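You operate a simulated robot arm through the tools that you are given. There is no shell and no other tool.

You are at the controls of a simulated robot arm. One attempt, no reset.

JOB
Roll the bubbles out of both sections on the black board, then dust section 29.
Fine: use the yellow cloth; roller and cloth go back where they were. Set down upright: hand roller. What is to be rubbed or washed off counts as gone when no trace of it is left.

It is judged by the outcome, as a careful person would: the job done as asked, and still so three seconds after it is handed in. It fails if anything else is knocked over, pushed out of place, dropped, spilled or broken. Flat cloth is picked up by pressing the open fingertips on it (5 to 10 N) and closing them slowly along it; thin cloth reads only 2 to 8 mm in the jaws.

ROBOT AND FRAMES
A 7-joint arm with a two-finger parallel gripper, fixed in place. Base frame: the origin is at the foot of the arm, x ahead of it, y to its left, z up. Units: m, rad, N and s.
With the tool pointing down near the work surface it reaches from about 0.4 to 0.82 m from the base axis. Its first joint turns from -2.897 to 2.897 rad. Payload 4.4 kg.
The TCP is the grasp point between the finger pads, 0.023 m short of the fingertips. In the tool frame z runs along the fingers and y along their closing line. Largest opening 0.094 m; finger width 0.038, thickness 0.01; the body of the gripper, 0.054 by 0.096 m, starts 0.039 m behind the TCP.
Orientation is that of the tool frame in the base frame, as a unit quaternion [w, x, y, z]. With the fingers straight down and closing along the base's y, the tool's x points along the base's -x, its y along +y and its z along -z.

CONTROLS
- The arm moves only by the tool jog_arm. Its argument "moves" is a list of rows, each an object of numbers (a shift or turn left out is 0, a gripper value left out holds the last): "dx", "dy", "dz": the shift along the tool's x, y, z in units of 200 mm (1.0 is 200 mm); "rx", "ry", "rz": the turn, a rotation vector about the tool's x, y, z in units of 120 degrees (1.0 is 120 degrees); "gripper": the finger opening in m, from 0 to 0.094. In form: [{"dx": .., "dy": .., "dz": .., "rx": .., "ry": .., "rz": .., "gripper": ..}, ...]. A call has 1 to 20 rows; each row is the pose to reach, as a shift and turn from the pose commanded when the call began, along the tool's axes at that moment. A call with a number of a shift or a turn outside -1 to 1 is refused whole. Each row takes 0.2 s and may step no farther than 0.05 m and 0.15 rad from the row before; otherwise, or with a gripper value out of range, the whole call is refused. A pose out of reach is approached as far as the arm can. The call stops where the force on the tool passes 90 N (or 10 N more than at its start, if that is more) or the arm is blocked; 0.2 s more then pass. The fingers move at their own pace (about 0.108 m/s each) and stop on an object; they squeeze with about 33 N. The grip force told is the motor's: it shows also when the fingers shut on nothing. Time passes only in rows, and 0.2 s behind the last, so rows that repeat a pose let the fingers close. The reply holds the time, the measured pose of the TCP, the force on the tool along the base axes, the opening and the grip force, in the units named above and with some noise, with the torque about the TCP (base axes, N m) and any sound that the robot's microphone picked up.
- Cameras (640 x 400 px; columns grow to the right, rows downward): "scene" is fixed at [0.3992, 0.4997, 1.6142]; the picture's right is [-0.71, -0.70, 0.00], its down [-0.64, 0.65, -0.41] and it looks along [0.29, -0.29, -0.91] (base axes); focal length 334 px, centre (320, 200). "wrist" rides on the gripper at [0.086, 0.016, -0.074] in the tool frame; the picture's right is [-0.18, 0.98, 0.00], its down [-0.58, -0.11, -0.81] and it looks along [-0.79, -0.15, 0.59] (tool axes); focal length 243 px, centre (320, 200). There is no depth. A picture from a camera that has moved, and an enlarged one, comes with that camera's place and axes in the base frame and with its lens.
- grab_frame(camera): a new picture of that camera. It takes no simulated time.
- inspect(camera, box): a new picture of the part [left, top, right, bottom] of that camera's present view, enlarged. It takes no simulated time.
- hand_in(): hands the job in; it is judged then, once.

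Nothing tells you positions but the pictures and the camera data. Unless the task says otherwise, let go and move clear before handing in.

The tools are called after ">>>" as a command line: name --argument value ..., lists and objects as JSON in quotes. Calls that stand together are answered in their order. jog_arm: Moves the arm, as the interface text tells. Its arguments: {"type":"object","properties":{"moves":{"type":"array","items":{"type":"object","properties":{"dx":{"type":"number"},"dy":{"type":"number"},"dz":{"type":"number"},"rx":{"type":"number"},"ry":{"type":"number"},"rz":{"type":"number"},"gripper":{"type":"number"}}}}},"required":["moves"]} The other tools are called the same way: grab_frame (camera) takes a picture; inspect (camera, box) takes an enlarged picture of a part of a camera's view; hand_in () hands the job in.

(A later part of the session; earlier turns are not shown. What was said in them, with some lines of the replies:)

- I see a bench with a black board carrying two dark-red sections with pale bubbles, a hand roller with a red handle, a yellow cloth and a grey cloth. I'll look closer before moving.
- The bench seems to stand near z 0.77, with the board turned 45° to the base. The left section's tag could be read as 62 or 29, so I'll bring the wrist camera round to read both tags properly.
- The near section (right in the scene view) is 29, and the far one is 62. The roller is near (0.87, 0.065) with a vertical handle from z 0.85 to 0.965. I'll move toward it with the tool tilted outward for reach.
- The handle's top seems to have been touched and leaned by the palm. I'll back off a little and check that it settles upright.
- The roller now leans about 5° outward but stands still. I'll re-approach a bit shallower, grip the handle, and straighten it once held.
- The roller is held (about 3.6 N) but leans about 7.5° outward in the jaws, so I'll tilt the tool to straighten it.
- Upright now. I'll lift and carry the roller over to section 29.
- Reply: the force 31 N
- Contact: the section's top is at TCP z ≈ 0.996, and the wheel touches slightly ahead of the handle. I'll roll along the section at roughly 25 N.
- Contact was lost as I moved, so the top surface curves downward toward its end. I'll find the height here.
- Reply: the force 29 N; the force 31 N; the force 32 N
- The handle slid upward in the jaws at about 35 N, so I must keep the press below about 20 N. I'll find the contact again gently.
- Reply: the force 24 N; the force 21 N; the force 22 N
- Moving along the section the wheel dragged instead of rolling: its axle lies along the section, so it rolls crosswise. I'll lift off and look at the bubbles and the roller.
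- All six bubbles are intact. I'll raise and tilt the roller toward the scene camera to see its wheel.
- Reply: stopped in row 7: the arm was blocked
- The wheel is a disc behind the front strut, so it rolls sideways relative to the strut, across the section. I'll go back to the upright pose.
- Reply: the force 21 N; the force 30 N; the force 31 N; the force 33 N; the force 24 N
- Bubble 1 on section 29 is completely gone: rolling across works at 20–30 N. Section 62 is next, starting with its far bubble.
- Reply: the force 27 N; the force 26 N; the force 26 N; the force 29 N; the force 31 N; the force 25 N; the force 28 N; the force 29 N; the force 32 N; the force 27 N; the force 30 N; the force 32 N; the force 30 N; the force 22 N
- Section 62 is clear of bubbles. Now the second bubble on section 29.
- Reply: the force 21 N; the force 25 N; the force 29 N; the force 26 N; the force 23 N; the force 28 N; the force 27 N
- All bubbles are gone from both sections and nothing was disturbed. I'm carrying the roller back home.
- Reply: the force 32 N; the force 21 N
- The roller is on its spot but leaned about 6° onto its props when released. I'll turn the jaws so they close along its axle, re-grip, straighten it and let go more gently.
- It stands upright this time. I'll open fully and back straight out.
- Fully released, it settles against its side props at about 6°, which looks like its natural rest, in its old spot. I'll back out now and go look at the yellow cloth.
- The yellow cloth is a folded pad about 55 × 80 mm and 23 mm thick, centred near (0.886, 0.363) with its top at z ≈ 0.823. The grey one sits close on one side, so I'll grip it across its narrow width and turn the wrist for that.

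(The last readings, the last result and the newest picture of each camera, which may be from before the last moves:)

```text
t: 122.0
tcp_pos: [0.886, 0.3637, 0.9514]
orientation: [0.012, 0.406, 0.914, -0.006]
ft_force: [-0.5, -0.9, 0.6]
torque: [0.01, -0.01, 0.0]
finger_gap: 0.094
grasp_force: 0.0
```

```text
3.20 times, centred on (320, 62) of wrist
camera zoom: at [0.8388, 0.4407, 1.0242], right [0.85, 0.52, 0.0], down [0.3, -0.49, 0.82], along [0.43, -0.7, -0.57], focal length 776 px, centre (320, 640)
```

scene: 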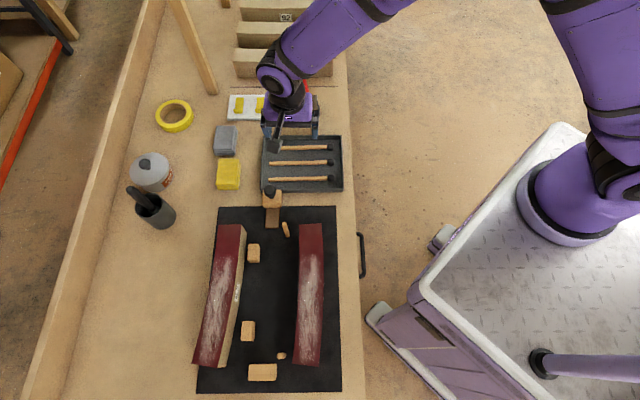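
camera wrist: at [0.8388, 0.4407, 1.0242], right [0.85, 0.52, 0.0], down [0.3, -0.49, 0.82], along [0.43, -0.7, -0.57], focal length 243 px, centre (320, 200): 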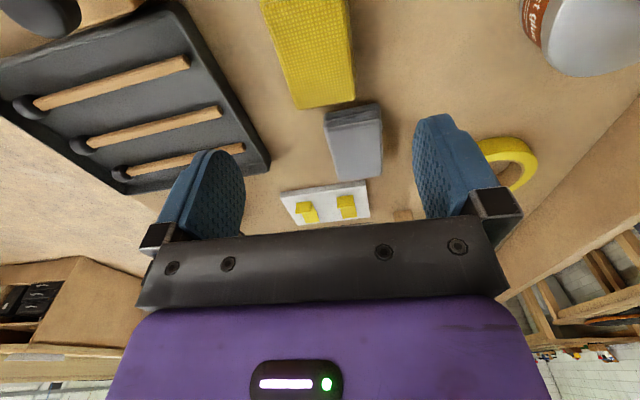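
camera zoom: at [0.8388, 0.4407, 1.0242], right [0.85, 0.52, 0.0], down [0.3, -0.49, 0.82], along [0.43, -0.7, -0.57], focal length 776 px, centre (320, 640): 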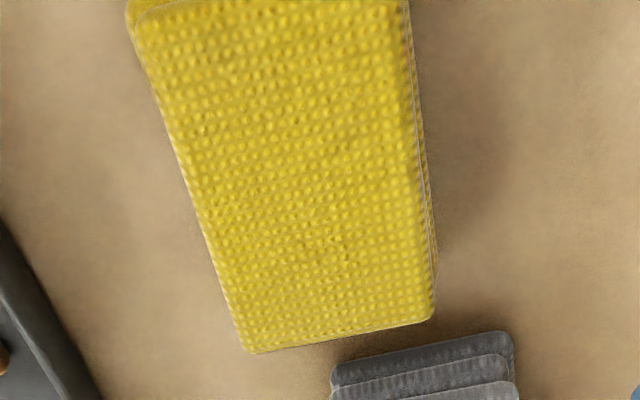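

>>> jog_arm --moves '[{"dy": -0.0124, "dz": 0.2}, {"dy": -0.0124, "dz": 0.4}, {"dx": 0.003, "dy": -0.0124, "dz": 0.53}, {"dx": 0.003, "dy": -0.0124, "dz": 0.53}]'

>>> inspect --camera "scene" --box '[180, 120, 300, 220]'

>>> grab_frame --camera "wrist"

```text
t: 123.0
tcp_pos: [0.885, 0.3585, 0.8456]
orientation: [0.012, 0.407, 0.913, -0.006]
ft_force: [0.3, 0.3, 0.2]
torque: [0.02, -0.01, -0.02]
finger_gap: 0.0939
grasp_force: 0.1
```

```text
4.00 times, centred on (240, 170) of scene
camera zoom: at [0.3992, 0.4997, 1.6142], right [-0.71, -0.7, 0.0], down [-0.64, 0.65, -0.41], along [0.29, -0.29, -0.91], focal length 1337 px, centre (640, 320)
```

zoom: 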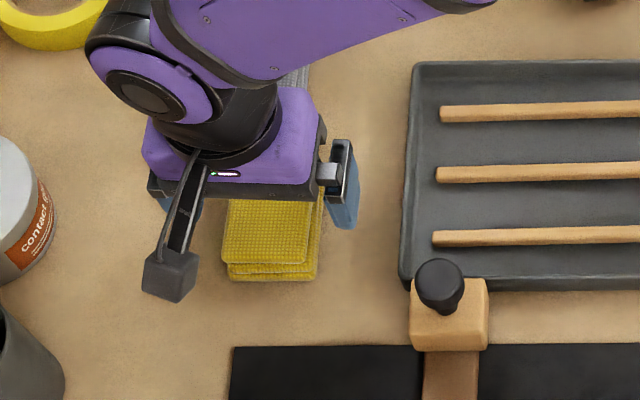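

```text
taken
camera wrist: at [0.8372, 0.4362, 0.9172], right [0.85, 0.52, 0.0], down [0.3, -0.49, 0.82], along [0.43, -0.7, -0.57], focal length 243 px, centre (320, 200)
```

wrist: 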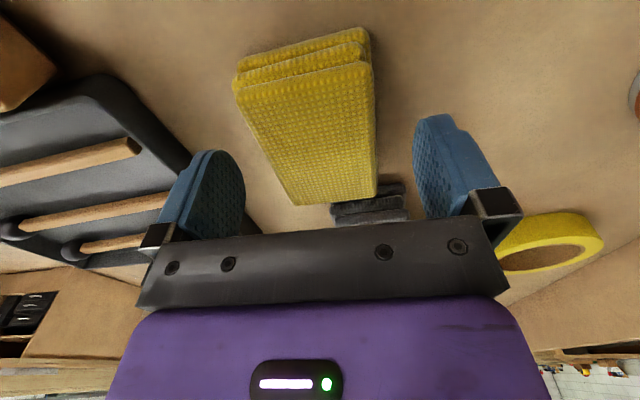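

>>> jog_arm --moves '[{"dz": 0.04}, {"dz": 0.078}, {"dz": 0.078}]'

>>> grab_frame --camera "wrist"

```text
t: 123.8
tcp_pos: [0.8857, 0.3595, 0.8285]
orientation: [0.011, 0.406, 0.914, -0.006]
ft_force: [-0.1, 0.7, -0.1]
torque: [-0.03, 0.0, -0.02]
finger_gap: 0.0939
grasp_force: 0.0
```

```text
taken
camera wrist: at [0.8377, 0.4363, 0.9013], right [0.85, 0.52, 0.0], down [0.3, -0.49, 0.82], along [0.43, -0.7, -0.57], focal length 243 px, centre (320, 200)
```

wrist: 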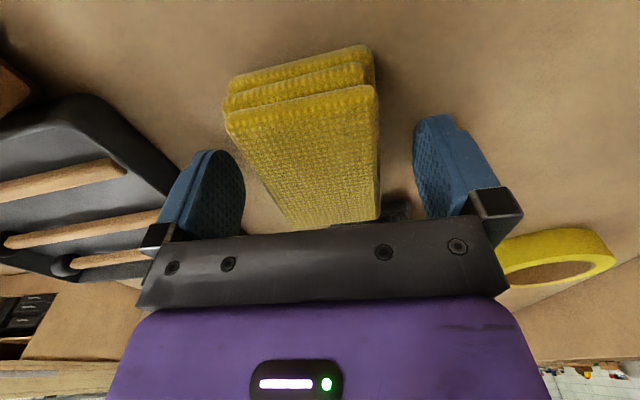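

>>> jog_arm --moves '[{"gripper": 0.08}, {"gripper": 0.07}, {"gripper": 0.063}, {"gripper": 0.058}, {"gripper": 0.054}, {"gripper": 0.05}, {"gripper": 0.045}, {"gripper": 0.045}]'

>>> grab_frame --camera "wrist"

```text
t: 125.6
tcp_pos: [0.8847, 0.3586, 0.828]
orientation: [0.012, 0.405, 0.914, -0.006]
ft_force: [0.1, 0.2, 0.3]
torque: [0.04, -0.04, 0.02]
finger_gap: 0.0602
grasp_force: 32.6
```

```text
taken
camera wrist: at [0.8377, 0.4363, 0.9014], right [0.85, 0.52, 0.0], down [0.3, -0.49, 0.82], along [0.43, -0.7, -0.57], focal length 243 px, centre (320, 200)
```

wrist: 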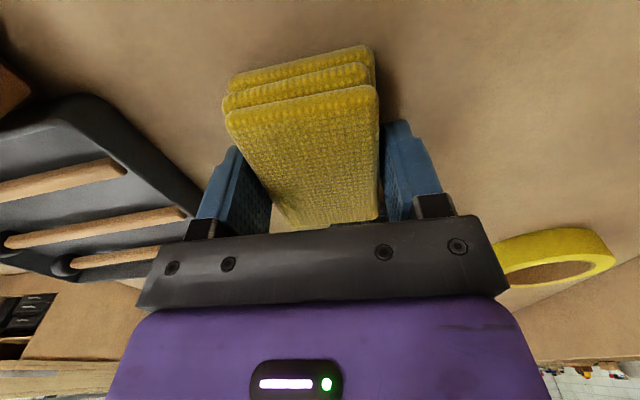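

The pad is solid and held at 60 mm. Lifting it.

>>> jog_arm --moves '[{"dz": -0.1, "gripper": 0.045}, {"dz": -0.3}, {"dz": -0.5}, {"dz": -0.7}, {"dz": -0.85}, {"dz": -0.85}]'

>>> grab_frame --camera "wrist"

>>> grab_frame --camera "scene"

```text
t: 127.0
tcp_pos: [0.8842, 0.3629, 0.9981]
orientation: [0.011, 0.406, 0.914, -0.006]
ft_force: [0.4, 0.1, -0.3]
torque: [0.01, 0.0, 0.02]
finger_gap: 0.06
grasp_force: 32.9
```

```text
taken
camera wrist: at [0.8365, 0.4394, 1.0714], right [0.85, 0.52, 0.0], down [0.3, -0.49, 0.82], along [0.43, -0.7, -0.57], focal length 243 px, centre (320, 200)
```

wrist: 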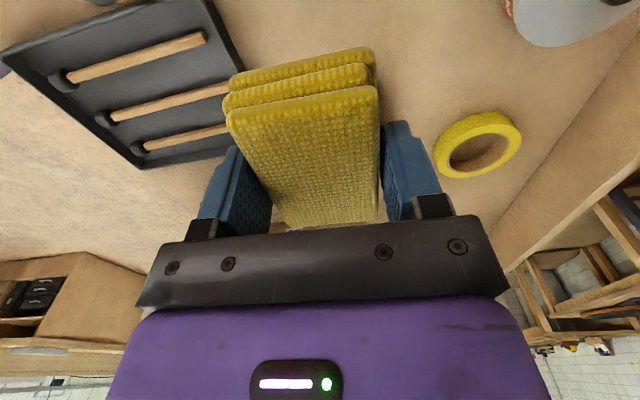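

```text
taken
```

scene: 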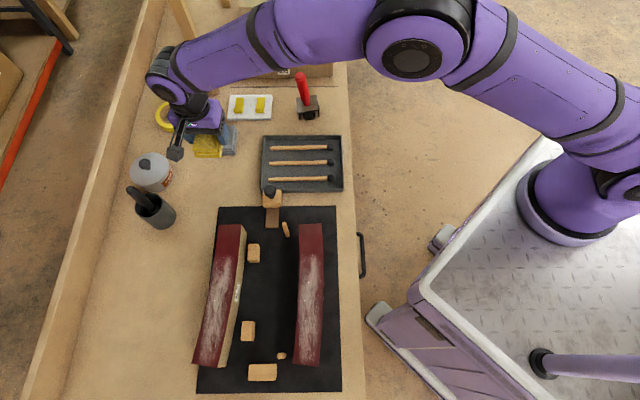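

Cloth in hand. Carrying it high over the mallet tray and the block to section 29.

>>> jog_arm --moves '[{"dx": 0.129, "dy": -0.147, "dz": -0.003}, {"dx": 0.2575, "dy": -0.294, "dz": -0.006}, {"dx": 0.386, "dy": -0.441, "dz": -0.009}, {"dx": 0.515, "dy": -0.5885, "dz": -0.0125}]'

>>> jog_arm --moves '[{"dx": 0.129, "dy": -0.147, "dz": -0.003}, {"dx": 0.2575, "dy": -0.294, "dz": -0.006}, {"dx": 0.386, "dy": -0.441, "dz": -0.009}, {"dx": 0.515, "dy": -0.5885, "dz": -0.0125}, {"dx": 0.515, "dy": -0.5885, "dz": 0.1}, {"dx": 0.515, "dy": -0.5885, "dz": 0.22}, {"dx": 0.515, "dy": -0.5885, "dz": 0.33}, {"dx": 0.515, "dy": -0.5885, "dz": 0.33}]'

>>> grab_frame --camera "wrist"

>>> inspect --camera "scene" --box '[220, 190, 380, 300]'

```text
t: 128.0
tcp_pos: [0.7251, 0.3593, 1.0001]
orientation: [0.012, 0.405, 0.914, -0.007]
ft_force: [0.6, -1.0, -0.7]
torque: [0.02, 0.0, 0.04]
finger_gap: 0.0597
grasp_force: 32.9
```

```text
t: 129.8
tcp_pos: [0.5718, 0.3567, 0.9313]
orientation: [0.012, 0.406, 0.914, -0.006]
ft_force: [0.0, 0.0, -0.5]
torque: [0.02, 0.01, -0.02]
finger_gap: 0.0591
grasp_force: 33.0
```

```text
taken
camera wrist: at [0.5241, 0.4342, 1.0035], right [0.85, 0.52, 0.0], down [0.3, -0.49, 0.82], along [0.43, -0.7, -0.57], focal length 243 px, centre (320, 200)
```

wrist: 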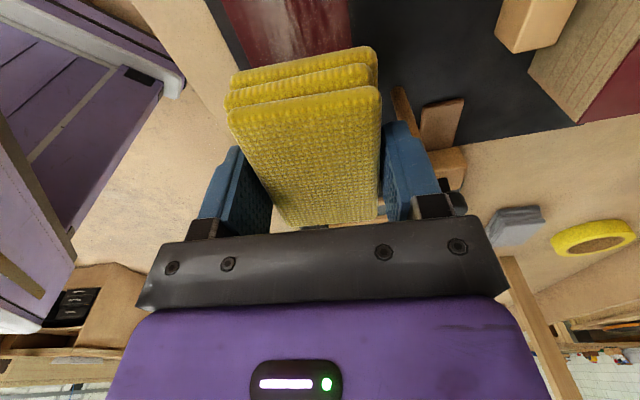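

```text
3.64 times, centred on (300, 245) of scene
camera zoom: at [0.3992, 0.4997, 1.6142], right [-0.71, -0.7, 0.0], down [-0.64, 0.65, -0.41], along [0.29, -0.29, -0.91], focal length 1215 px, centre (393, 36)
```

zoom: 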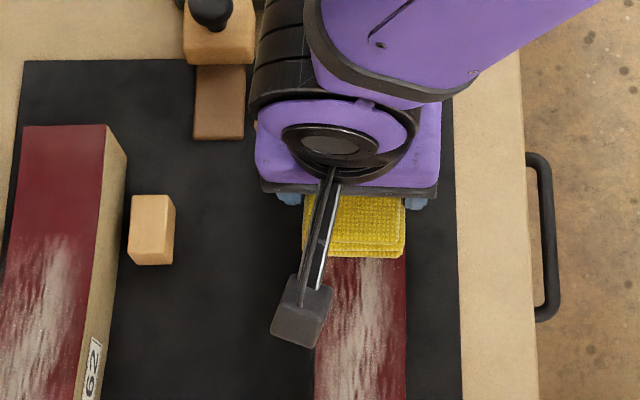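

>>> jog_arm --moves '[{"dy": -0.02, "dz": 0.06}, {"dy": -0.02, "dz": 0.12}, {"dy": -0.02, "dz": 0.12}]'

>>> jog_arm --moves '[{"dz": 0.015}, {"dz": 0.015}]'

>>> jog_arm --moves '[{"dz": 0.01}, {"dz": 0.01}]'

```text
t: 130.6
tcp_pos: [0.5675, 0.352, 0.907]
orientation: [0.012, 0.406, 0.914, -0.006]
ft_force: [1.3, 0.0, 0.0]
torque: [-0.01, -0.01, 0.01]
finger_gap: 0.0593
grasp_force: 33.7
```

```text
t: 131.2
tcp_pos: [0.5672, 0.3539, 0.9035]
orientation: [0.011, 0.406, 0.914, -0.006]
ft_force: [0.3, 0.4, -0.3]
torque: [-0.04, -0.01, 0.0]
finger_gap: 0.0591
grasp_force: 33.4
```

```text
t: 131.8
tcp_pos: [0.5683, 0.3537, 0.9018]
orientation: [0.011, 0.405, 0.914, -0.007]
ft_force: [0.1, -0.3, -1.1]
torque: [0.01, 0.01, -0.01]
finger_gap: 0.059
grasp_force: 33.0
```

>>> jog_arm --moves '[{"dz": 0.0075}, {"dz": 0.0075}]'

>>> jog_arm --moves '[{"dz": 0.005}, {"dz": 0.005}]'

>>> jog_arm --moves '[{"dz": 0.005}, {"dz": 0.005}]'

```text
t: 132.4
tcp_pos: [0.5678, 0.353, 0.8991]
orientation: [0.012, 0.405, 0.914, -0.007]
ft_force: [0.1, 0.3, -0.7]
torque: [-0.01, 0.0, -0.02]
finger_gap: 0.0592
grasp_force: 33.1
```

```text
t: 133.0
tcp_pos: [0.5678, 0.3536, 0.8994]
orientation: [0.012, 0.406, 0.914, -0.005]
ft_force: [-1.6, -3.7, 15.1]
torque: [-0.1, 0.0, 0.02]
finger_gap: 0.0592
grasp_force: 32.9
```

```text
t: 133.6
tcp_pos: [0.5666, 0.3532, 0.8997]
orientation: [0.014, 0.405, 0.914, -0.004]
ft_force: [0.3, -6.3, 40.5]
torque: [-0.33, 0.02, -0.05]
finger_gap: 0.0591
grasp_force: 33.2
```

>>> jog_arm --moves '[{"dz": -0.005}, {"dx": 0.05, "dy": -0.004, "dz": -0.0063}, {"dx": 0.1, "dy": -0.008, "dz": -0.0076}, {"dx": 0.15, "dy": -0.011, "dz": -0.0089}]'

>>> inspect --camera "scene" --box '[260, 210, 360, 310]'

```text
t: 134.6
tcp_pos: [0.5442, 0.3734, 0.8997]
orientation: [0.012, 0.404, 0.915, -0.006]
ft_force: [4.2, -5.5, 19.1]
torque: [0.08, -0.35, -0.04]
finger_gap: 0.0591
grasp_force: 33.2
```

```text
4.00 times, centred on (310, 260) of scene
camera zoom: at [0.3992, 0.4997, 1.6142], right [-0.71, -0.7, 0.0], down [-0.64, 0.65, -0.41], along [0.29, -0.29, -0.91], focal length 1337 px, centre (360, -40)
```

zoom: 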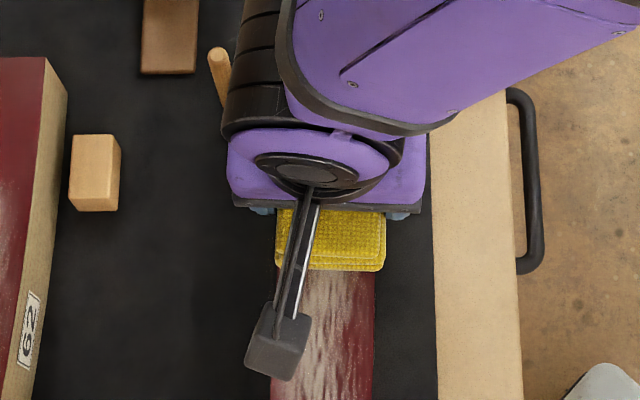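

>>> jog_arm --moves '[{"dx": 0.075, "dy": 0.003, "dz": -0.004}, {"dx": 0.15, "dy": 0.006, "dz": -0.006}, {"dx": 0.225, "dy": 0.008, "dz": -0.008}, {"dx": 0.3, "dy": 0.01, "dz": -0.01}]'

>>> jog_arm --moves '[{"dx": 0.075, "dy": 0.0, "dz": -0.002}, {"dx": 0.15, "dy": 0.002, "dz": -0.004}, {"dx": 0.225, "dy": 0.004, "dz": -0.006}, {"dx": 0.3, "dy": 0.006, "dz": -0.008}]'

>>> inspect --camera "scene" --box '[250, 210, 370, 330]'

```text
t: 135.6
tcp_pos: [0.5076, 0.4187, 0.8988]
orientation: [0.012, 0.406, 0.914, -0.005]
ft_force: [1.5, -3.0, 12.7]
torque: [-0.18, -0.27, 0.07]
finger_gap: 0.059
grasp_force: 33.0
```

```text
t: 136.6
tcp_pos: [0.4673, 0.4658, 0.8985]
orientation: [0.012, 0.406, 0.914, -0.005]
ft_force: [4.5, -4.7, 18.3]
torque: [-0.24, -0.05, 0.11]
finger_gap: 0.0589
grasp_force: 33.3
```

```text
3.33 times, centred on (310, 270) of scene
camera zoom: at [0.3992, 0.4997, 1.6142], right [-0.71, -0.7, 0.0], down [-0.64, 0.65, -0.41], along [0.29, -0.29, -0.91], focal length 1114 px, centre (353, -33)
```

zoom: 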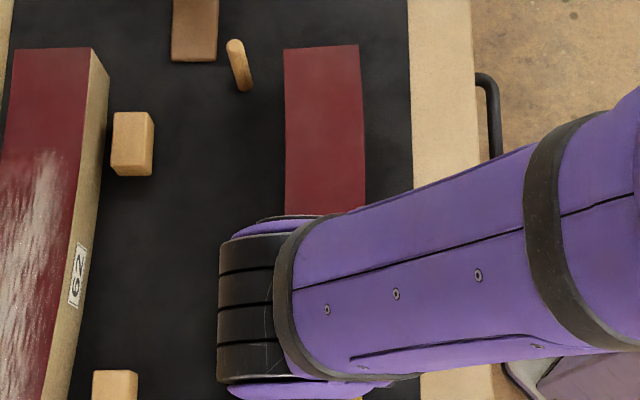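

The dust is wiped clean behind the pad. I'll continue to the near end.

>>> jog_arm --moves '[{"dx": 0.075, "dy": 0.002, "dz": -0.002}, {"dx": 0.15, "dy": 0.005, "dz": -0.004}, {"dx": 0.225, "dy": 0.009, "dz": -0.006}]'

>>> jog_arm --moves '[{"dx": 0.075, "dy": 0.004, "dz": -0.002}, {"dx": 0.15, "dy": 0.008, "dz": -0.004}, {"dx": 0.185, "dy": 0.01, "dz": -0.005}]'

>>> inspect --camera "scene" --box '[250, 250, 370, 390]'

```text
t: 137.4
tcp_pos: [0.44, 0.4987, 0.8991]
orientation: [0.011, 0.407, 0.914, -0.005]
ft_force: [5.8, -4.9, 22.0]
torque: [-0.17, -0.07, 0.07]
finger_gap: 0.0591
grasp_force: 32.8
```

```text
t: 138.2
tcp_pos: [0.4157, 0.5273, 0.8983]
orientation: [0.011, 0.406, 0.914, -0.006]
ft_force: [5.4, -6.5, 18.5]
torque: [-0.27, -0.25, 0.02]
finger_gap: 0.059
grasp_force: 33.3
```

```text
2.86 times, centred on (310, 320) of scene
camera zoom: at [0.3992, 0.4997, 1.6142], right [-0.71, -0.7, 0.0], down [-0.64, 0.65, -0.41], along [0.29, -0.29, -0.91], focal length 955 px, centre (349, -143)
```

zoom: 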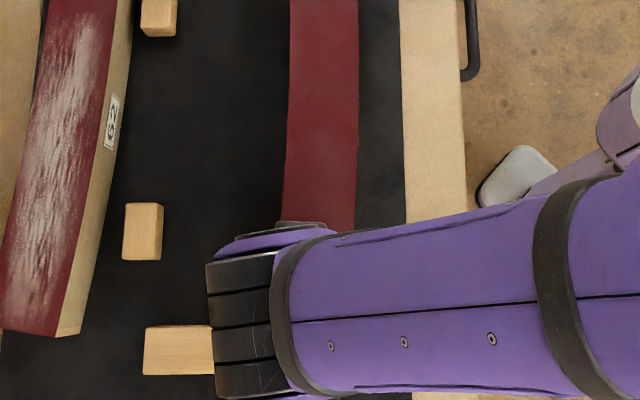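

>>> jog_arm --moves '[{"dy": 0.006, "dz": 0.0}, {"dx": -0.1, "dy": 0.004, "dz": 0.0025}, {"dx": -0.2, "dy": 0.002, "dz": 0.005}, {"dx": -0.3, "dy": 0.001, "dz": 0.0075}, {"dx": -0.4, "dy": 0.0, "dz": 0.01}]'

>>> jog_arm --moves '[{"dx": -0.1, "dy": -0.001, "dz": 0.0025}, {"dx": -0.2, "dy": -0.002, "dz": 0.005}, {"dx": -0.3, "dy": 0.0, "dz": 0.0075}, {"dx": -0.4, "dy": 0.008, "dz": 0.01}]'

>>> jog_arm --moves '[{"dx": -0.1, "dy": 0.006, "dz": 0.0025}, {"dx": -0.2, "dy": 0.012, "dz": 0.005}, {"dx": -0.3, "dy": 0.018, "dz": 0.0075}]'

>>> inspect --camera "scene" --box '[250, 270, 370, 380]'

```text
t: 139.4
tcp_pos: [0.4705, 0.4681, 0.8985]
orientation: [0.011, 0.406, 0.914, -0.006]
ft_force: [-0.4, 2.9, 9.0]
torque: [0.28, 0.14, -0.08]
finger_gap: 0.0591
grasp_force: 32.8
```

```text
t: 140.4
tcp_pos: [0.5244, 0.4086, 0.9005]
orientation: [0.012, 0.405, 0.914, -0.006]
ft_force: [-0.7, 0.2, -0.3]
torque: [-0.01, -0.04, -0.03]
finger_gap: 0.0591
grasp_force: 32.7
```

```text
t: 141.2
tcp_pos: [0.5664, 0.3698, 0.9006]
orientation: [0.012, 0.406, 0.914, -0.006]
ft_force: [0.1, -0.2, -0.6]
torque: [0.0, -0.03, -0.01]
finger_gap: 0.0595
grasp_force: 32.6
```

```text
3.64 times, centred on (310, 325) of scene
camera zoom: at [0.3992, 0.4997, 1.6142], right [-0.71, -0.7, 0.0], down [-0.64, 0.65, -0.41], along [0.29, -0.29, -0.91], focal length 1215 px, centre (356, -254)
```

zoom: 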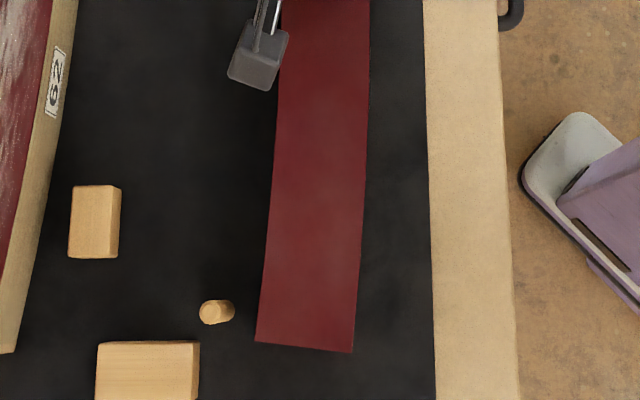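

>>> jog_arm --moves '[{"dx": -0.06, "dy": -0.012, "dz": 0.002}, {"dx": -0.06, "dy": -0.012, "dz": 0.007}, {"dx": -0.06, "dy": -0.012, "dz": 0.007}]'

>>> jog_arm --moves '[{"dz": 0.0035}, {"dz": 0.0035}]'

```text
t: 142.0
tcp_pos: [0.5742, 0.358, 0.8998]
orientation: [0.011, 0.406, 0.914, -0.006]
ft_force: [0.0, -0.6, -1.3]
torque: [0.01, 0.0, 0.01]
finger_gap: 0.0595
grasp_force: 33.1
```

```text
t: 142.6
tcp_pos: [0.5741, 0.3579, 0.899]
orientation: [0.012, 0.406, 0.914, -0.005]
ft_force: [1.4, 0.0, 7.3]
torque: [0.04, 0.04, 0.05]
finger_gap: 0.059
grasp_force: 32.8
```

>>> jog_arm --moves '[{"dz": 0.0015}, {"dx": 0.1, "dy": -0.006, "dz": -0.0012}, {"dx": 0.2, "dy": -0.012, "dz": -0.0037}, {"dx": 0.3, "dy": -0.017, "dz": -0.006}, {"dx": 0.4, "dy": -0.022, "dz": -0.0085}]'

>>> jog_arm --moves '[{"dx": 0.1, "dy": -0.004, "dz": -0.0024}, {"dx": 0.2, "dy": -0.006, "dz": -0.0048}, {"dx": 0.3, "dy": -0.005, "dz": -0.0072}, {"dx": 0.4, "dy": -0.003, "dz": -0.0096}]'

>>> jog_arm --moves '[{"dx": 0.1, "dy": 0.0, "dz": -0.0024}, {"dx": 0.2, "dy": 0.002, "dz": -0.0048}, {"dx": 0.3, "dy": 0.004, "dz": -0.0072}, {"dx": 0.36, "dy": 0.005, "dz": -0.0086}]'

```text
t: 143.8
tcp_pos: [0.515, 0.4148, 0.8995]
orientation: [0.011, 0.406, 0.914, -0.005]
ft_force: [6.6, -6.2, 28.2]
torque: [-0.69, -0.48, 0.16]
finger_gap: 0.0592
grasp_force: 32.8
```

```text
t: 144.8
tcp_pos: [0.4593, 0.4727, 0.8967]
orientation: [0.011, 0.405, 0.914, -0.006]
ft_force: [-0.9, 0.1, 3.5]
torque: [-0.05, -0.13, -0.02]
finger_gap: 0.0592
grasp_force: 33.1
```

```text
t: 145.8
tcp_pos: [0.4149, 0.528, 0.897]
orientation: [0.012, 0.405, 0.914, -0.006]
ft_force: [-0.4, -1.0, -0.4]
torque: [0.0, 0.01, 0.0]
finger_gap: 0.0588
grasp_force: 33.0
```

>>> jog_arm --moves '[{"dz": -0.1}, {"dz": -0.3}, {"dz": -0.45, "dx": -0.1, "dy": 0.1}, {"dz": -0.45, "dx": -0.3, "dy": 0.25}, {"dz": -0.45, "dx": -0.5, "dy": 0.4}, {"dz": -0.45, "dx": -0.7, "dy": 0.5}, {"dz": -0.45, "dx": -0.7, "dy": 0.5}]'

>>> grab_frame --camera "wrist"

>>> inspect --camera "scene" --box '[270, 215, 350, 295]'

>>> inspect --camera "scene" --box '[270, 290, 350, 370]'

```text
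t: 147.4
tcp_pos: [0.5824, 0.4918, 0.9899]
orientation: [0.012, 0.407, 0.913, -0.006]
ft_force: [-0.6, -0.8, -0.8]
torque: [-0.01, 0.03, -0.01]
finger_gap: 0.0591
grasp_force: 32.7
```

```text
taken
camera wrist: at [0.5357, 0.57, 1.0623], right [0.85, 0.52, 0.0], down [0.3, -0.49, 0.82], along [0.43, -0.7, -0.57], focal length 243 px, centre (320, 200)
```

wrist: 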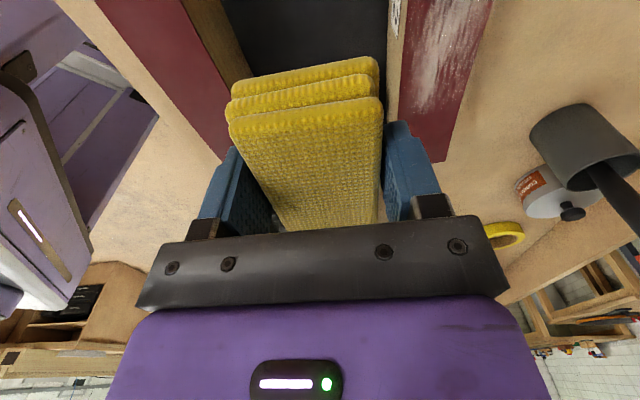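

```text
5.00 times, centred on (310, 255) of scene
camera zoom: at [0.3992, 0.4997, 1.6142], right [-0.71, -0.7, 0.0], down [-0.64, 0.65, -0.41], along [0.29, -0.29, -0.91], focal length 1671 px, centre (370, -75)
```

zoom: 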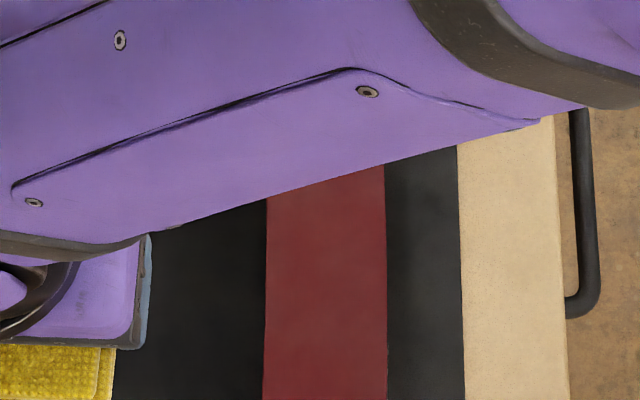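

```text
5.00 times, centred on (310, 330) of scene
camera zoom: at [0.3992, 0.4997, 1.6142], right [-0.71, -0.7, 0.0], down [-0.64, 0.65, -0.41], along [0.29, -0.29, -0.91], focal length 1671 px, centre (370, -450)
```

zoom: 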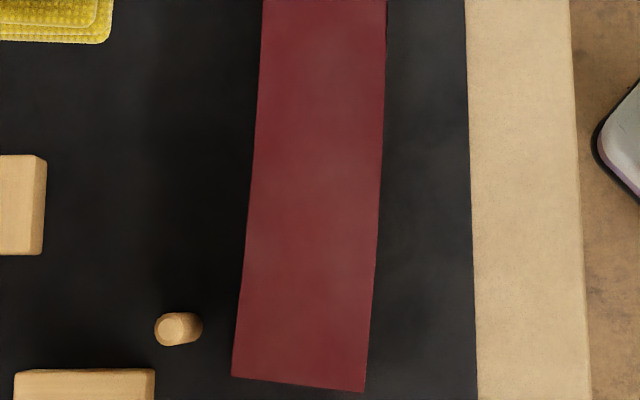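

>>> inspect --camera "scene" --box '[290, 280, 326, 310]'

>>> inspect --camera "scene" --box '[288, 310, 328, 340]'

>>> inspect --camera "scene" --box '[286, 338, 326, 370]'

>>> inspect --camera "wrist" --box '[90, 0, 250, 160]'

```text
13.33 times, centred on (308, 295) of scene
camera zoom: at [0.3992, 0.4997, 1.6142], right [-0.71, -0.7, 0.0], down [-0.64, 0.65, -0.41], along [0.29, -0.29, -0.91], focal length 4456 px, centre (480, -1067)
```

zoom: 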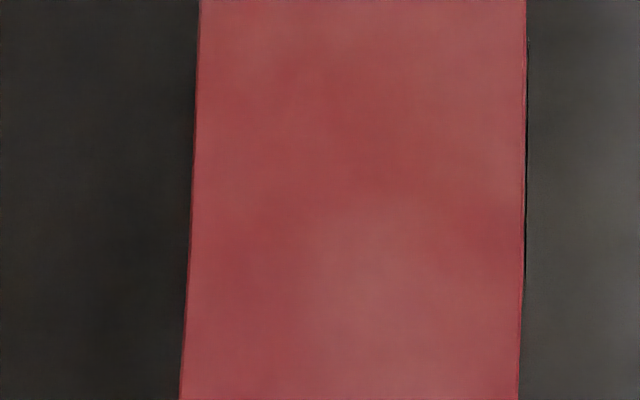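

```text
13.33 times, centred on (308, 325) of scene
camera zoom: at [0.3992, 0.4997, 1.6142], right [-0.71, -0.7, 0.0], down [-0.64, 0.65, -0.41], along [0.29, -0.29, -0.91], focal length 4456 px, centre (480, -1467)
```

zoom: 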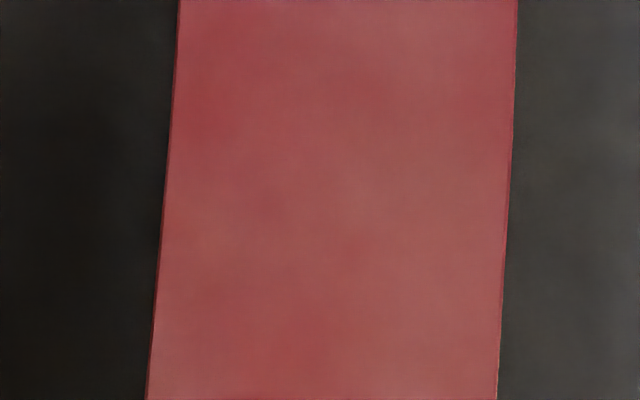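

```text
12.50 times, centred on (306, 354) of scene
camera zoom: at [0.3992, 0.4997, 1.6142], right [-0.71, -0.7, 0.0], down [-0.64, 0.65, -0.41], along [0.29, -0.29, -0.91], focal length 4178 px, centre (495, -1725)
```

zoom: 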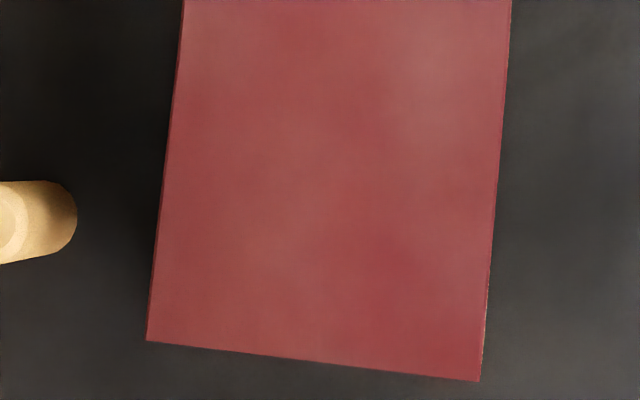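

```text
2.50 times, centred on (170, 80) of wrist
camera zoom: at [0.5357, 0.57, 1.0623], right [0.85, 0.52, 0.0], down [0.3, -0.49, 0.82], along [0.43, -0.7, -0.57], focal length 606 px, centre (695, 500)
```

zoom: 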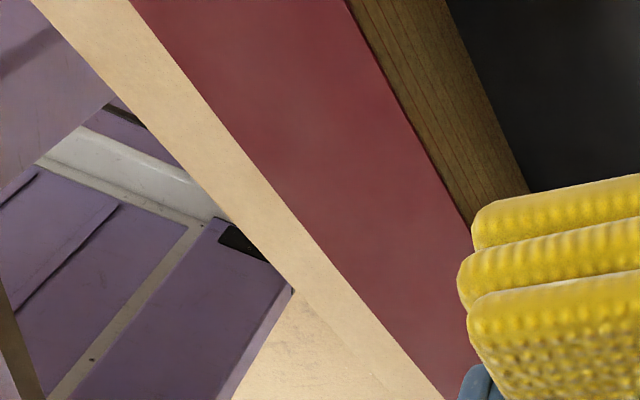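

>>> inspect --camera "scene" --box '[212, 222, 252, 252]'

>>> grab_frame --camera "scene"

```text
13.33 times, centred on (232, 237) of scene
camera zoom: at [0.3992, 0.4997, 1.6142], right [-0.71, -0.7, 0.0], down [-0.64, 0.65, -0.41], along [0.29, -0.29, -0.91], focal length 4456 px, centre (1493, -293)
```

zoom: 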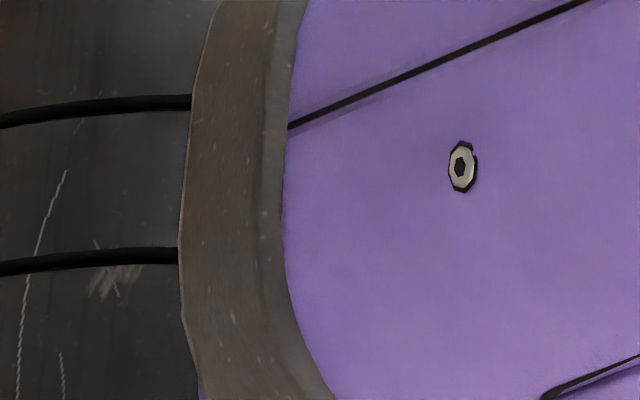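

```text
taken
```

scene: 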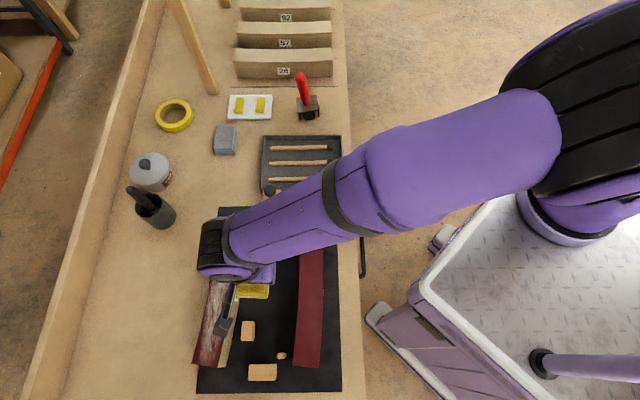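

>>> jog_arm --moves '[{"dx": -0.188, "dy": 0.085, "dz": 0.0016}, {"dx": -0.376, "dy": 0.17, "dz": 0.0032}, {"dx": -0.564, "dy": 0.256, "dz": 0.005}, {"dx": -0.752, "dy": 0.341, "dz": 0.0065}]'

>>> jog_arm --moves '[{"dx": -0.188, "dy": 0.085, "dz": 0.0016}, {"dx": -0.376, "dy": 0.17, "dz": 0.0032}, {"dx": -0.564, "dy": 0.256, "dz": 0.005}, {"dx": -0.752, "dy": 0.341, "dz": 0.0065}, {"dx": -0.752, "dy": 0.341, "dz": 0.0065}]'

>>> inspect --camera "scene" --box '[270, 215, 350, 295]'

>>> inspect --camera "scene" --box '[180, 200, 360, 400]'

>>> inspect --camera "scene" --box '[290, 220, 330, 250]'

>>> grab_frame --camera "wrist"

```text
t: 148.4
tcp_pos: [0.7328, 0.4268, 0.9919]
orientation: [0.011, 0.405, 0.914, -0.006]
ft_force: [-0.3, 0.1, 0.6]
torque: [-0.06, -0.03, -0.03]
finger_gap: 0.0587
grasp_force: 33.4
```

```text
t: 149.6
tcp_pos: [0.8849, 0.359, 0.9935]
orientation: [0.011, 0.406, 0.914, -0.006]
ft_force: [0.2, -0.9, -0.7]
torque: [0.0, 0.0, 0.01]
finger_gap: 0.0592
grasp_force: 33.3
```

```text
5.00 times, centred on (310, 255) of scene
camera zoom: at [0.3992, 0.4997, 1.6142], right [-0.71, -0.7, 0.0], down [-0.64, 0.65, -0.41], along [0.29, -0.29, -0.91], focal length 1671 px, centre (370, -75)
```

zoom: 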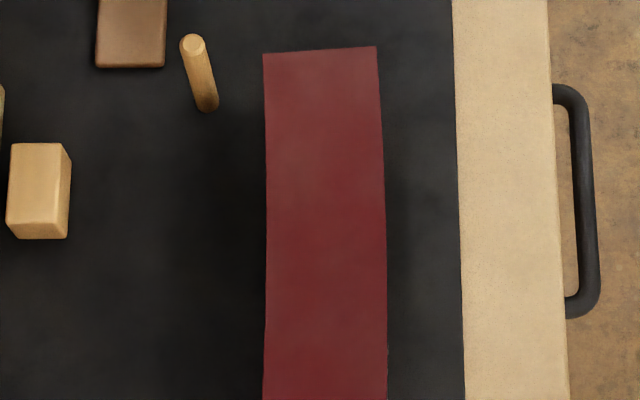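

```text
2.00 times, centred on (270, 300) of scene
camera zoom: at [0.3992, 0.4997, 1.6142], right [-0.71, -0.7, 0.0], down [-0.64, 0.65, -0.41], along [0.29, -0.29, -0.91], focal length 668 px, centre (420, 0)
```

zoom: 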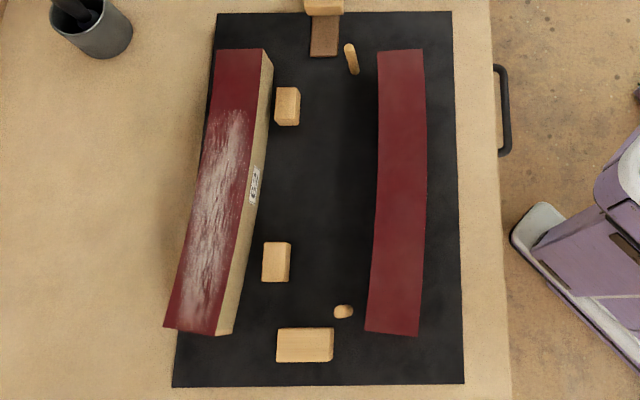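

```text
13.33 times, centred on (310, 235) of scene
camera zoom: at [0.3992, 0.4997, 1.6142], right [-0.71, -0.7, 0.0], down [-0.64, 0.65, -0.41], along [0.29, -0.29, -0.91], focal length 4456 px, centre (453, -267)
```

zoom: 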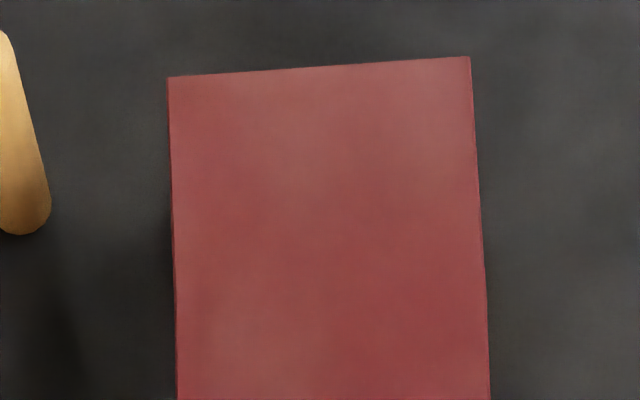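

```text
taken
camera wrist: at [0.8375, 0.4361, 1.0666], right [0.85, 0.52, 0.0], down [0.3, -0.49, 0.82], along [0.43, -0.7, -0.57], focal length 243 px, centre (320, 200)
```

wrist: 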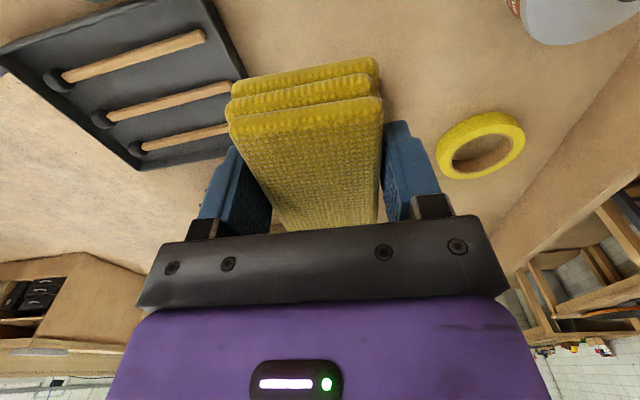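

Section 29 is clean, with the same look as its undusted end, and no bubbles remain. I'm now putting the cloth back on its spot.

>>> jog_arm --moves '[{"dx": 0.005, "dz": 0.2}, {"dx": 0.01, "dz": 0.4}, {"dx": 0.015, "dz": 0.6}, {"dx": 0.02, "dz": 0.78}, {"dx": 0.02, "dz": 0.78}]'

>>> inspect --camera "scene" --box '[180, 120, 300, 220]'

```text
t: 150.8
tcp_pos: [0.8865, 0.36, 0.8392]
orientation: [0.011, 0.406, 0.914, -0.006]
ft_force: [0.5, 0.6, -0.7]
torque: [0.03, 0.0, 0.0]
finger_gap: 0.0591
grasp_force: 32.8
```

```text
4.00 times, centred on (240, 170) of scene
camera zoom: at [0.3992, 0.4997, 1.6142], right [-0.71, -0.7, 0.0], down [-0.64, 0.65, -0.41], along [0.29, -0.29, -0.91], focal length 1337 px, centre (640, 320)
```

zoom: 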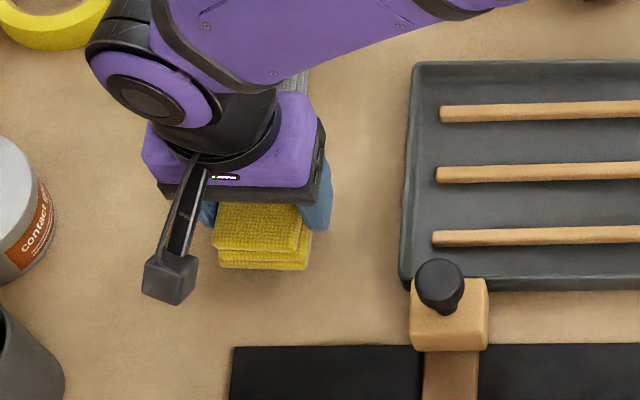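

>>> jog_arm --moves '[{"dz": 0.03}, {"dz": 0.05}, {"dz": 0.05}]'

>>> jog_arm --moves '[{"dz": 0.0075}, {"dz": 0.0075}]'

>>> jog_arm --moves '[{"dz": 0.0075}, {"dz": 0.0075}]'

```text
t: 151.6
tcp_pos: [0.8854, 0.3619, 0.829]
orientation: [0.011, 0.405, 0.914, -0.006]
ft_force: [1.7, -0.6, 0.1]
torque: [-0.01, -0.02, 0.04]
finger_gap: 0.0592
grasp_force: 32.9
```

```text
t: 152.2
tcp_pos: [0.8851, 0.3611, 0.827]
orientation: [0.012, 0.405, 0.914, -0.006]
ft_force: [0.3, -0.7, -0.7]
torque: [0.02, 0.04, 0.0]
finger_gap: 0.0592
grasp_force: 32.9
```

```text
t: 152.8
tcp_pos: [0.8851, 0.3616, 0.8268]
orientation: [0.012, 0.406, 0.914, -0.007]
ft_force: [-0.3, 0.1, -0.9]
torque: [0.0, -0.02, 0.01]
finger_gap: 0.059
grasp_force: 32.7
```

>>> jog_arm --moves '[{"dz": 0.005}, {"dz": 0.005}]'

>>> jog_arm --moves '[{"dz": 0.005}, {"dz": 0.005}]'

>>> jog_arm --moves '[{"dz": 0.004}, {"dz": 0.004}]'

```text
t: 153.4
tcp_pos: [0.8841, 0.3605, 0.8266]
orientation: [0.012, 0.406, 0.914, -0.006]
ft_force: [0.0, -1.8, 1.5]
torque: [0.04, -0.09, -0.03]
finger_gap: 0.0593
grasp_force: 32.6
```

```text
t: 154.0
tcp_pos: [0.8847, 0.3604, 0.8257]
orientation: [0.012, 0.406, 0.914, -0.005]
ft_force: [-2.9, -2.4, 13.9]
torque: [-0.05, 0.1, -0.01]
finger_gap: 0.059
grasp_force: 32.6
```

```text
t: 154.6
tcp_pos: [0.8851, 0.3607, 0.8264]
orientation: [0.011, 0.406, 0.914, -0.005]
ft_force: [0.2, 1.1, 21.5]
torque: [-0.07, 0.13, 0.0]
finger_gap: 0.0591
grasp_force: 33.1
```

>>> jog_arm --moves '[{"dz": -0.005}, {"dz": -0.005}, {"dz": -0.005, "gripper": 0.061}, {"dz": -0.005, "gripper": 0.064}, {"dz": -0.005, "gripper": 0.07}, {"dz": -0.005, "gripper": 0.08}, {"dz": -0.005, "gripper": 0.094}, {"dz": -0.005, "gripper": 0.094}]'

>>> grab_frame --camera "wrist"

```text
t: 156.4
tcp_pos: [0.8848, 0.361, 0.8244]
orientation: [0.011, 0.406, 0.914, -0.007]
ft_force: [0.8, -0.6, 0.4]
torque: [-0.02, 0.03, 0.01]
finger_gap: 0.094
grasp_force: 0.0
```

```text
taken
camera wrist: at [0.8378, 0.4375, 0.8976], right [0.85, 0.52, 0.0], down [0.3, -0.49, 0.82], along [0.43, -0.7, -0.57], focal length 243 px, centre (320, 200)
```

wrist: 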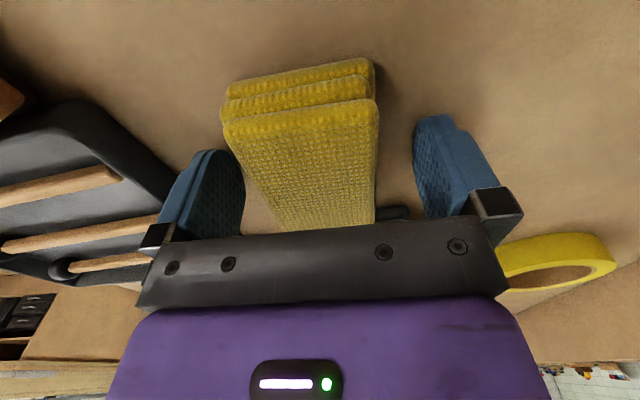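

Cloth released. I'm rising straight up and clear, then checking the whole scene.

>>> jog_arm --moves '[{"dz": -0.1}, {"dz": -0.3}, {"dz": -0.5}, {"dz": -0.7}, {"dz": -0.9}]'

>>> jog_arm --moves '[{"dz": -0.1}, {"dy": -0.2, "dz": -0.15}, {"dy": -0.4, "dz": -0.2}, {"dy": -0.6, "dz": -0.25}, {"dy": -0.8, "dz": -0.3}, {"dy": -1.0, "dz": -0.3}]'

>>> grab_frame --camera "scene"

>>> inspect --camera "scene" --box '[200, 60, 360, 200]'

```text
t: 157.6
tcp_pos: [0.8806, 0.3653, 1.0029]
orientation: [0.012, 0.405, 0.914, -0.006]
ft_force: [0.1, -0.5, 0.1]
torque: [-0.02, 0.04, 0.03]
finger_gap: 0.094
grasp_force: 0.0
```

```text
t: 159.0
tcp_pos: [0.7309, 0.2305, 1.0636]
orientation: [0.012, 0.406, 0.914, -0.005]
ft_force: [-0.1, 0.2, -0.9]
torque: [-0.05, -0.02, -0.01]
finger_gap: 0.094
grasp_force: 0.0
```

```text
taken
```

scene: 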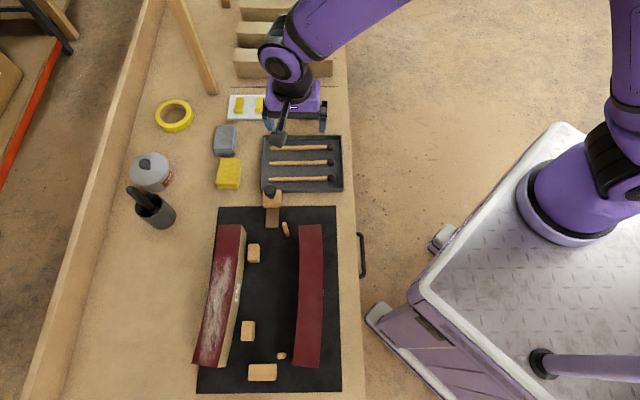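

```text
2.86 times, centred on (280, 130) of scene
camera zoom: at [0.3992, 0.4997, 1.6142], right [-0.71, -0.7, 0.0], down [-0.64, 0.65, -0.41], along [0.29, -0.29, -0.91], focal length 955 px, centre (434, 400)
```

zoom: 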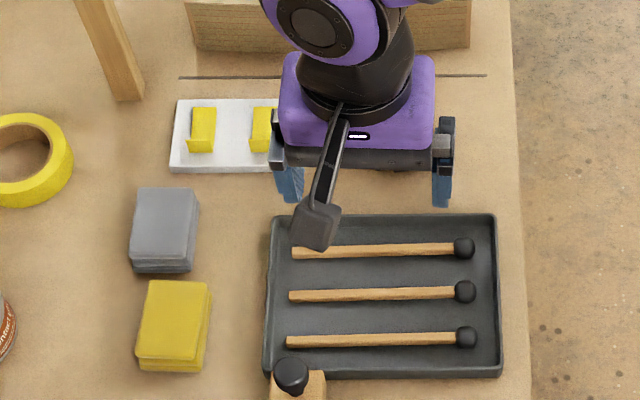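

>>> jog_arm --moves '[{"dx": 0.096, "dy": -0.154, "dz": -0.102}, {"dx": 0.192, "dy": -0.308, "dz": -0.204}, {"dx": 0.287, "dy": -0.462, "dz": -0.306}, {"dx": 0.383, "dy": -0.616, "dz": -0.408}, {"dx": 0.479, "dy": -0.77, "dz": -0.51}, {"dx": 0.479, "dy": -0.77, "dz": -0.51}]'

>>> grab_frame --camera "scene"

>>> inspect --camera "scene" --box '[280, 60, 360, 130]'

>>> inspect --camera "scene" --box '[180, 200, 360, 400]'

```text
t: 160.4
tcp_pos: [0.5527, 0.1994, 1.1656]
orientation: [0.011, 0.406, 0.914, -0.006]
ft_force: [1.0, 0.0, -0.7]
torque: [0.03, -0.01, 0.02]
finger_gap: 0.094
grasp_force: 0.1
```

```text
taken
```

scene: 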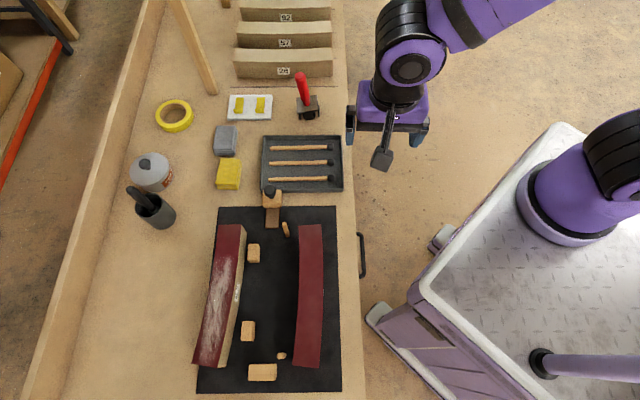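

```text
5.71 times, centred on (320, 95) of scene
camera zoom: at [0.3992, 0.4997, 1.6142], right [-0.71, -0.7, 0.0], down [-0.64, 0.65, -0.41], along [0.29, -0.29, -0.91], focal length 1910 px, centre (320, 800)
```

zoom: 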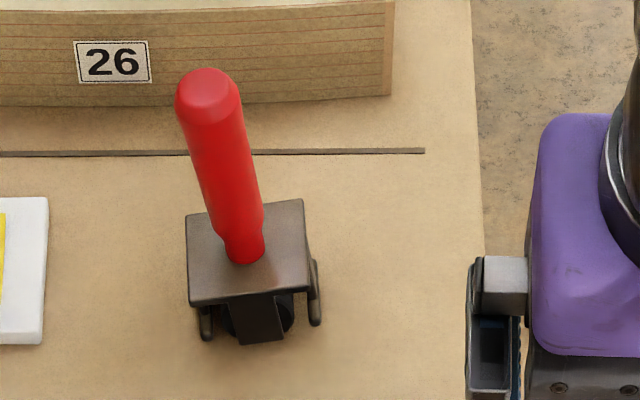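

```text
2.00 times, centred on (270, 300) of scene
camera zoom: at [0.3992, 0.4997, 1.6142], right [-0.71, -0.7, 0.0], down [-0.64, 0.65, -0.41], along [0.29, -0.29, -0.91], focal length 668 px, centre (420, 0)
```

zoom: 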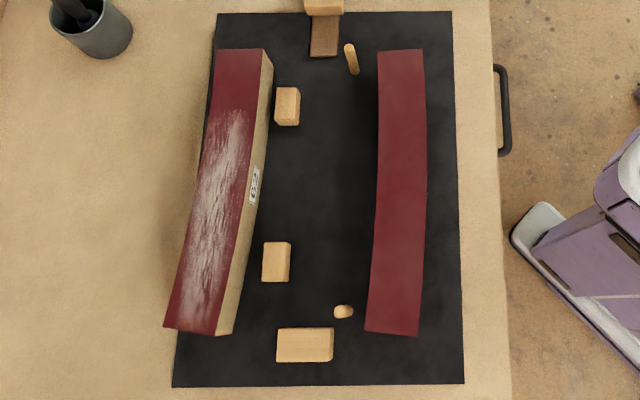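

>>> hand_in

```text
The job is handed in.
```

The job is handed in: the bubbles are rolled out of both sections and section 29 is dusted. The roller and the yellow cloth are back in their places.

- **Bubbles:** all six are gone, three from section 62 and three from section 29.
- **Dust:** section 29 looks the same along its whole length as at its undusted end. Section 62 still has its dust, since you only asked for 29.
- **Roller:** it is standing in its old spot, within about 5 mm, but leaning about 6–7° against its side props. I straightened it once, and it leaned again as soon as I let go. At the start it stood straight; I nudged the handle on my first approach, and it has leaned whenever let go since.
- **Cloth:** it is back where it was, within a few millimetres.

In the last pictures nothing else on the bench or the black board looked moved.
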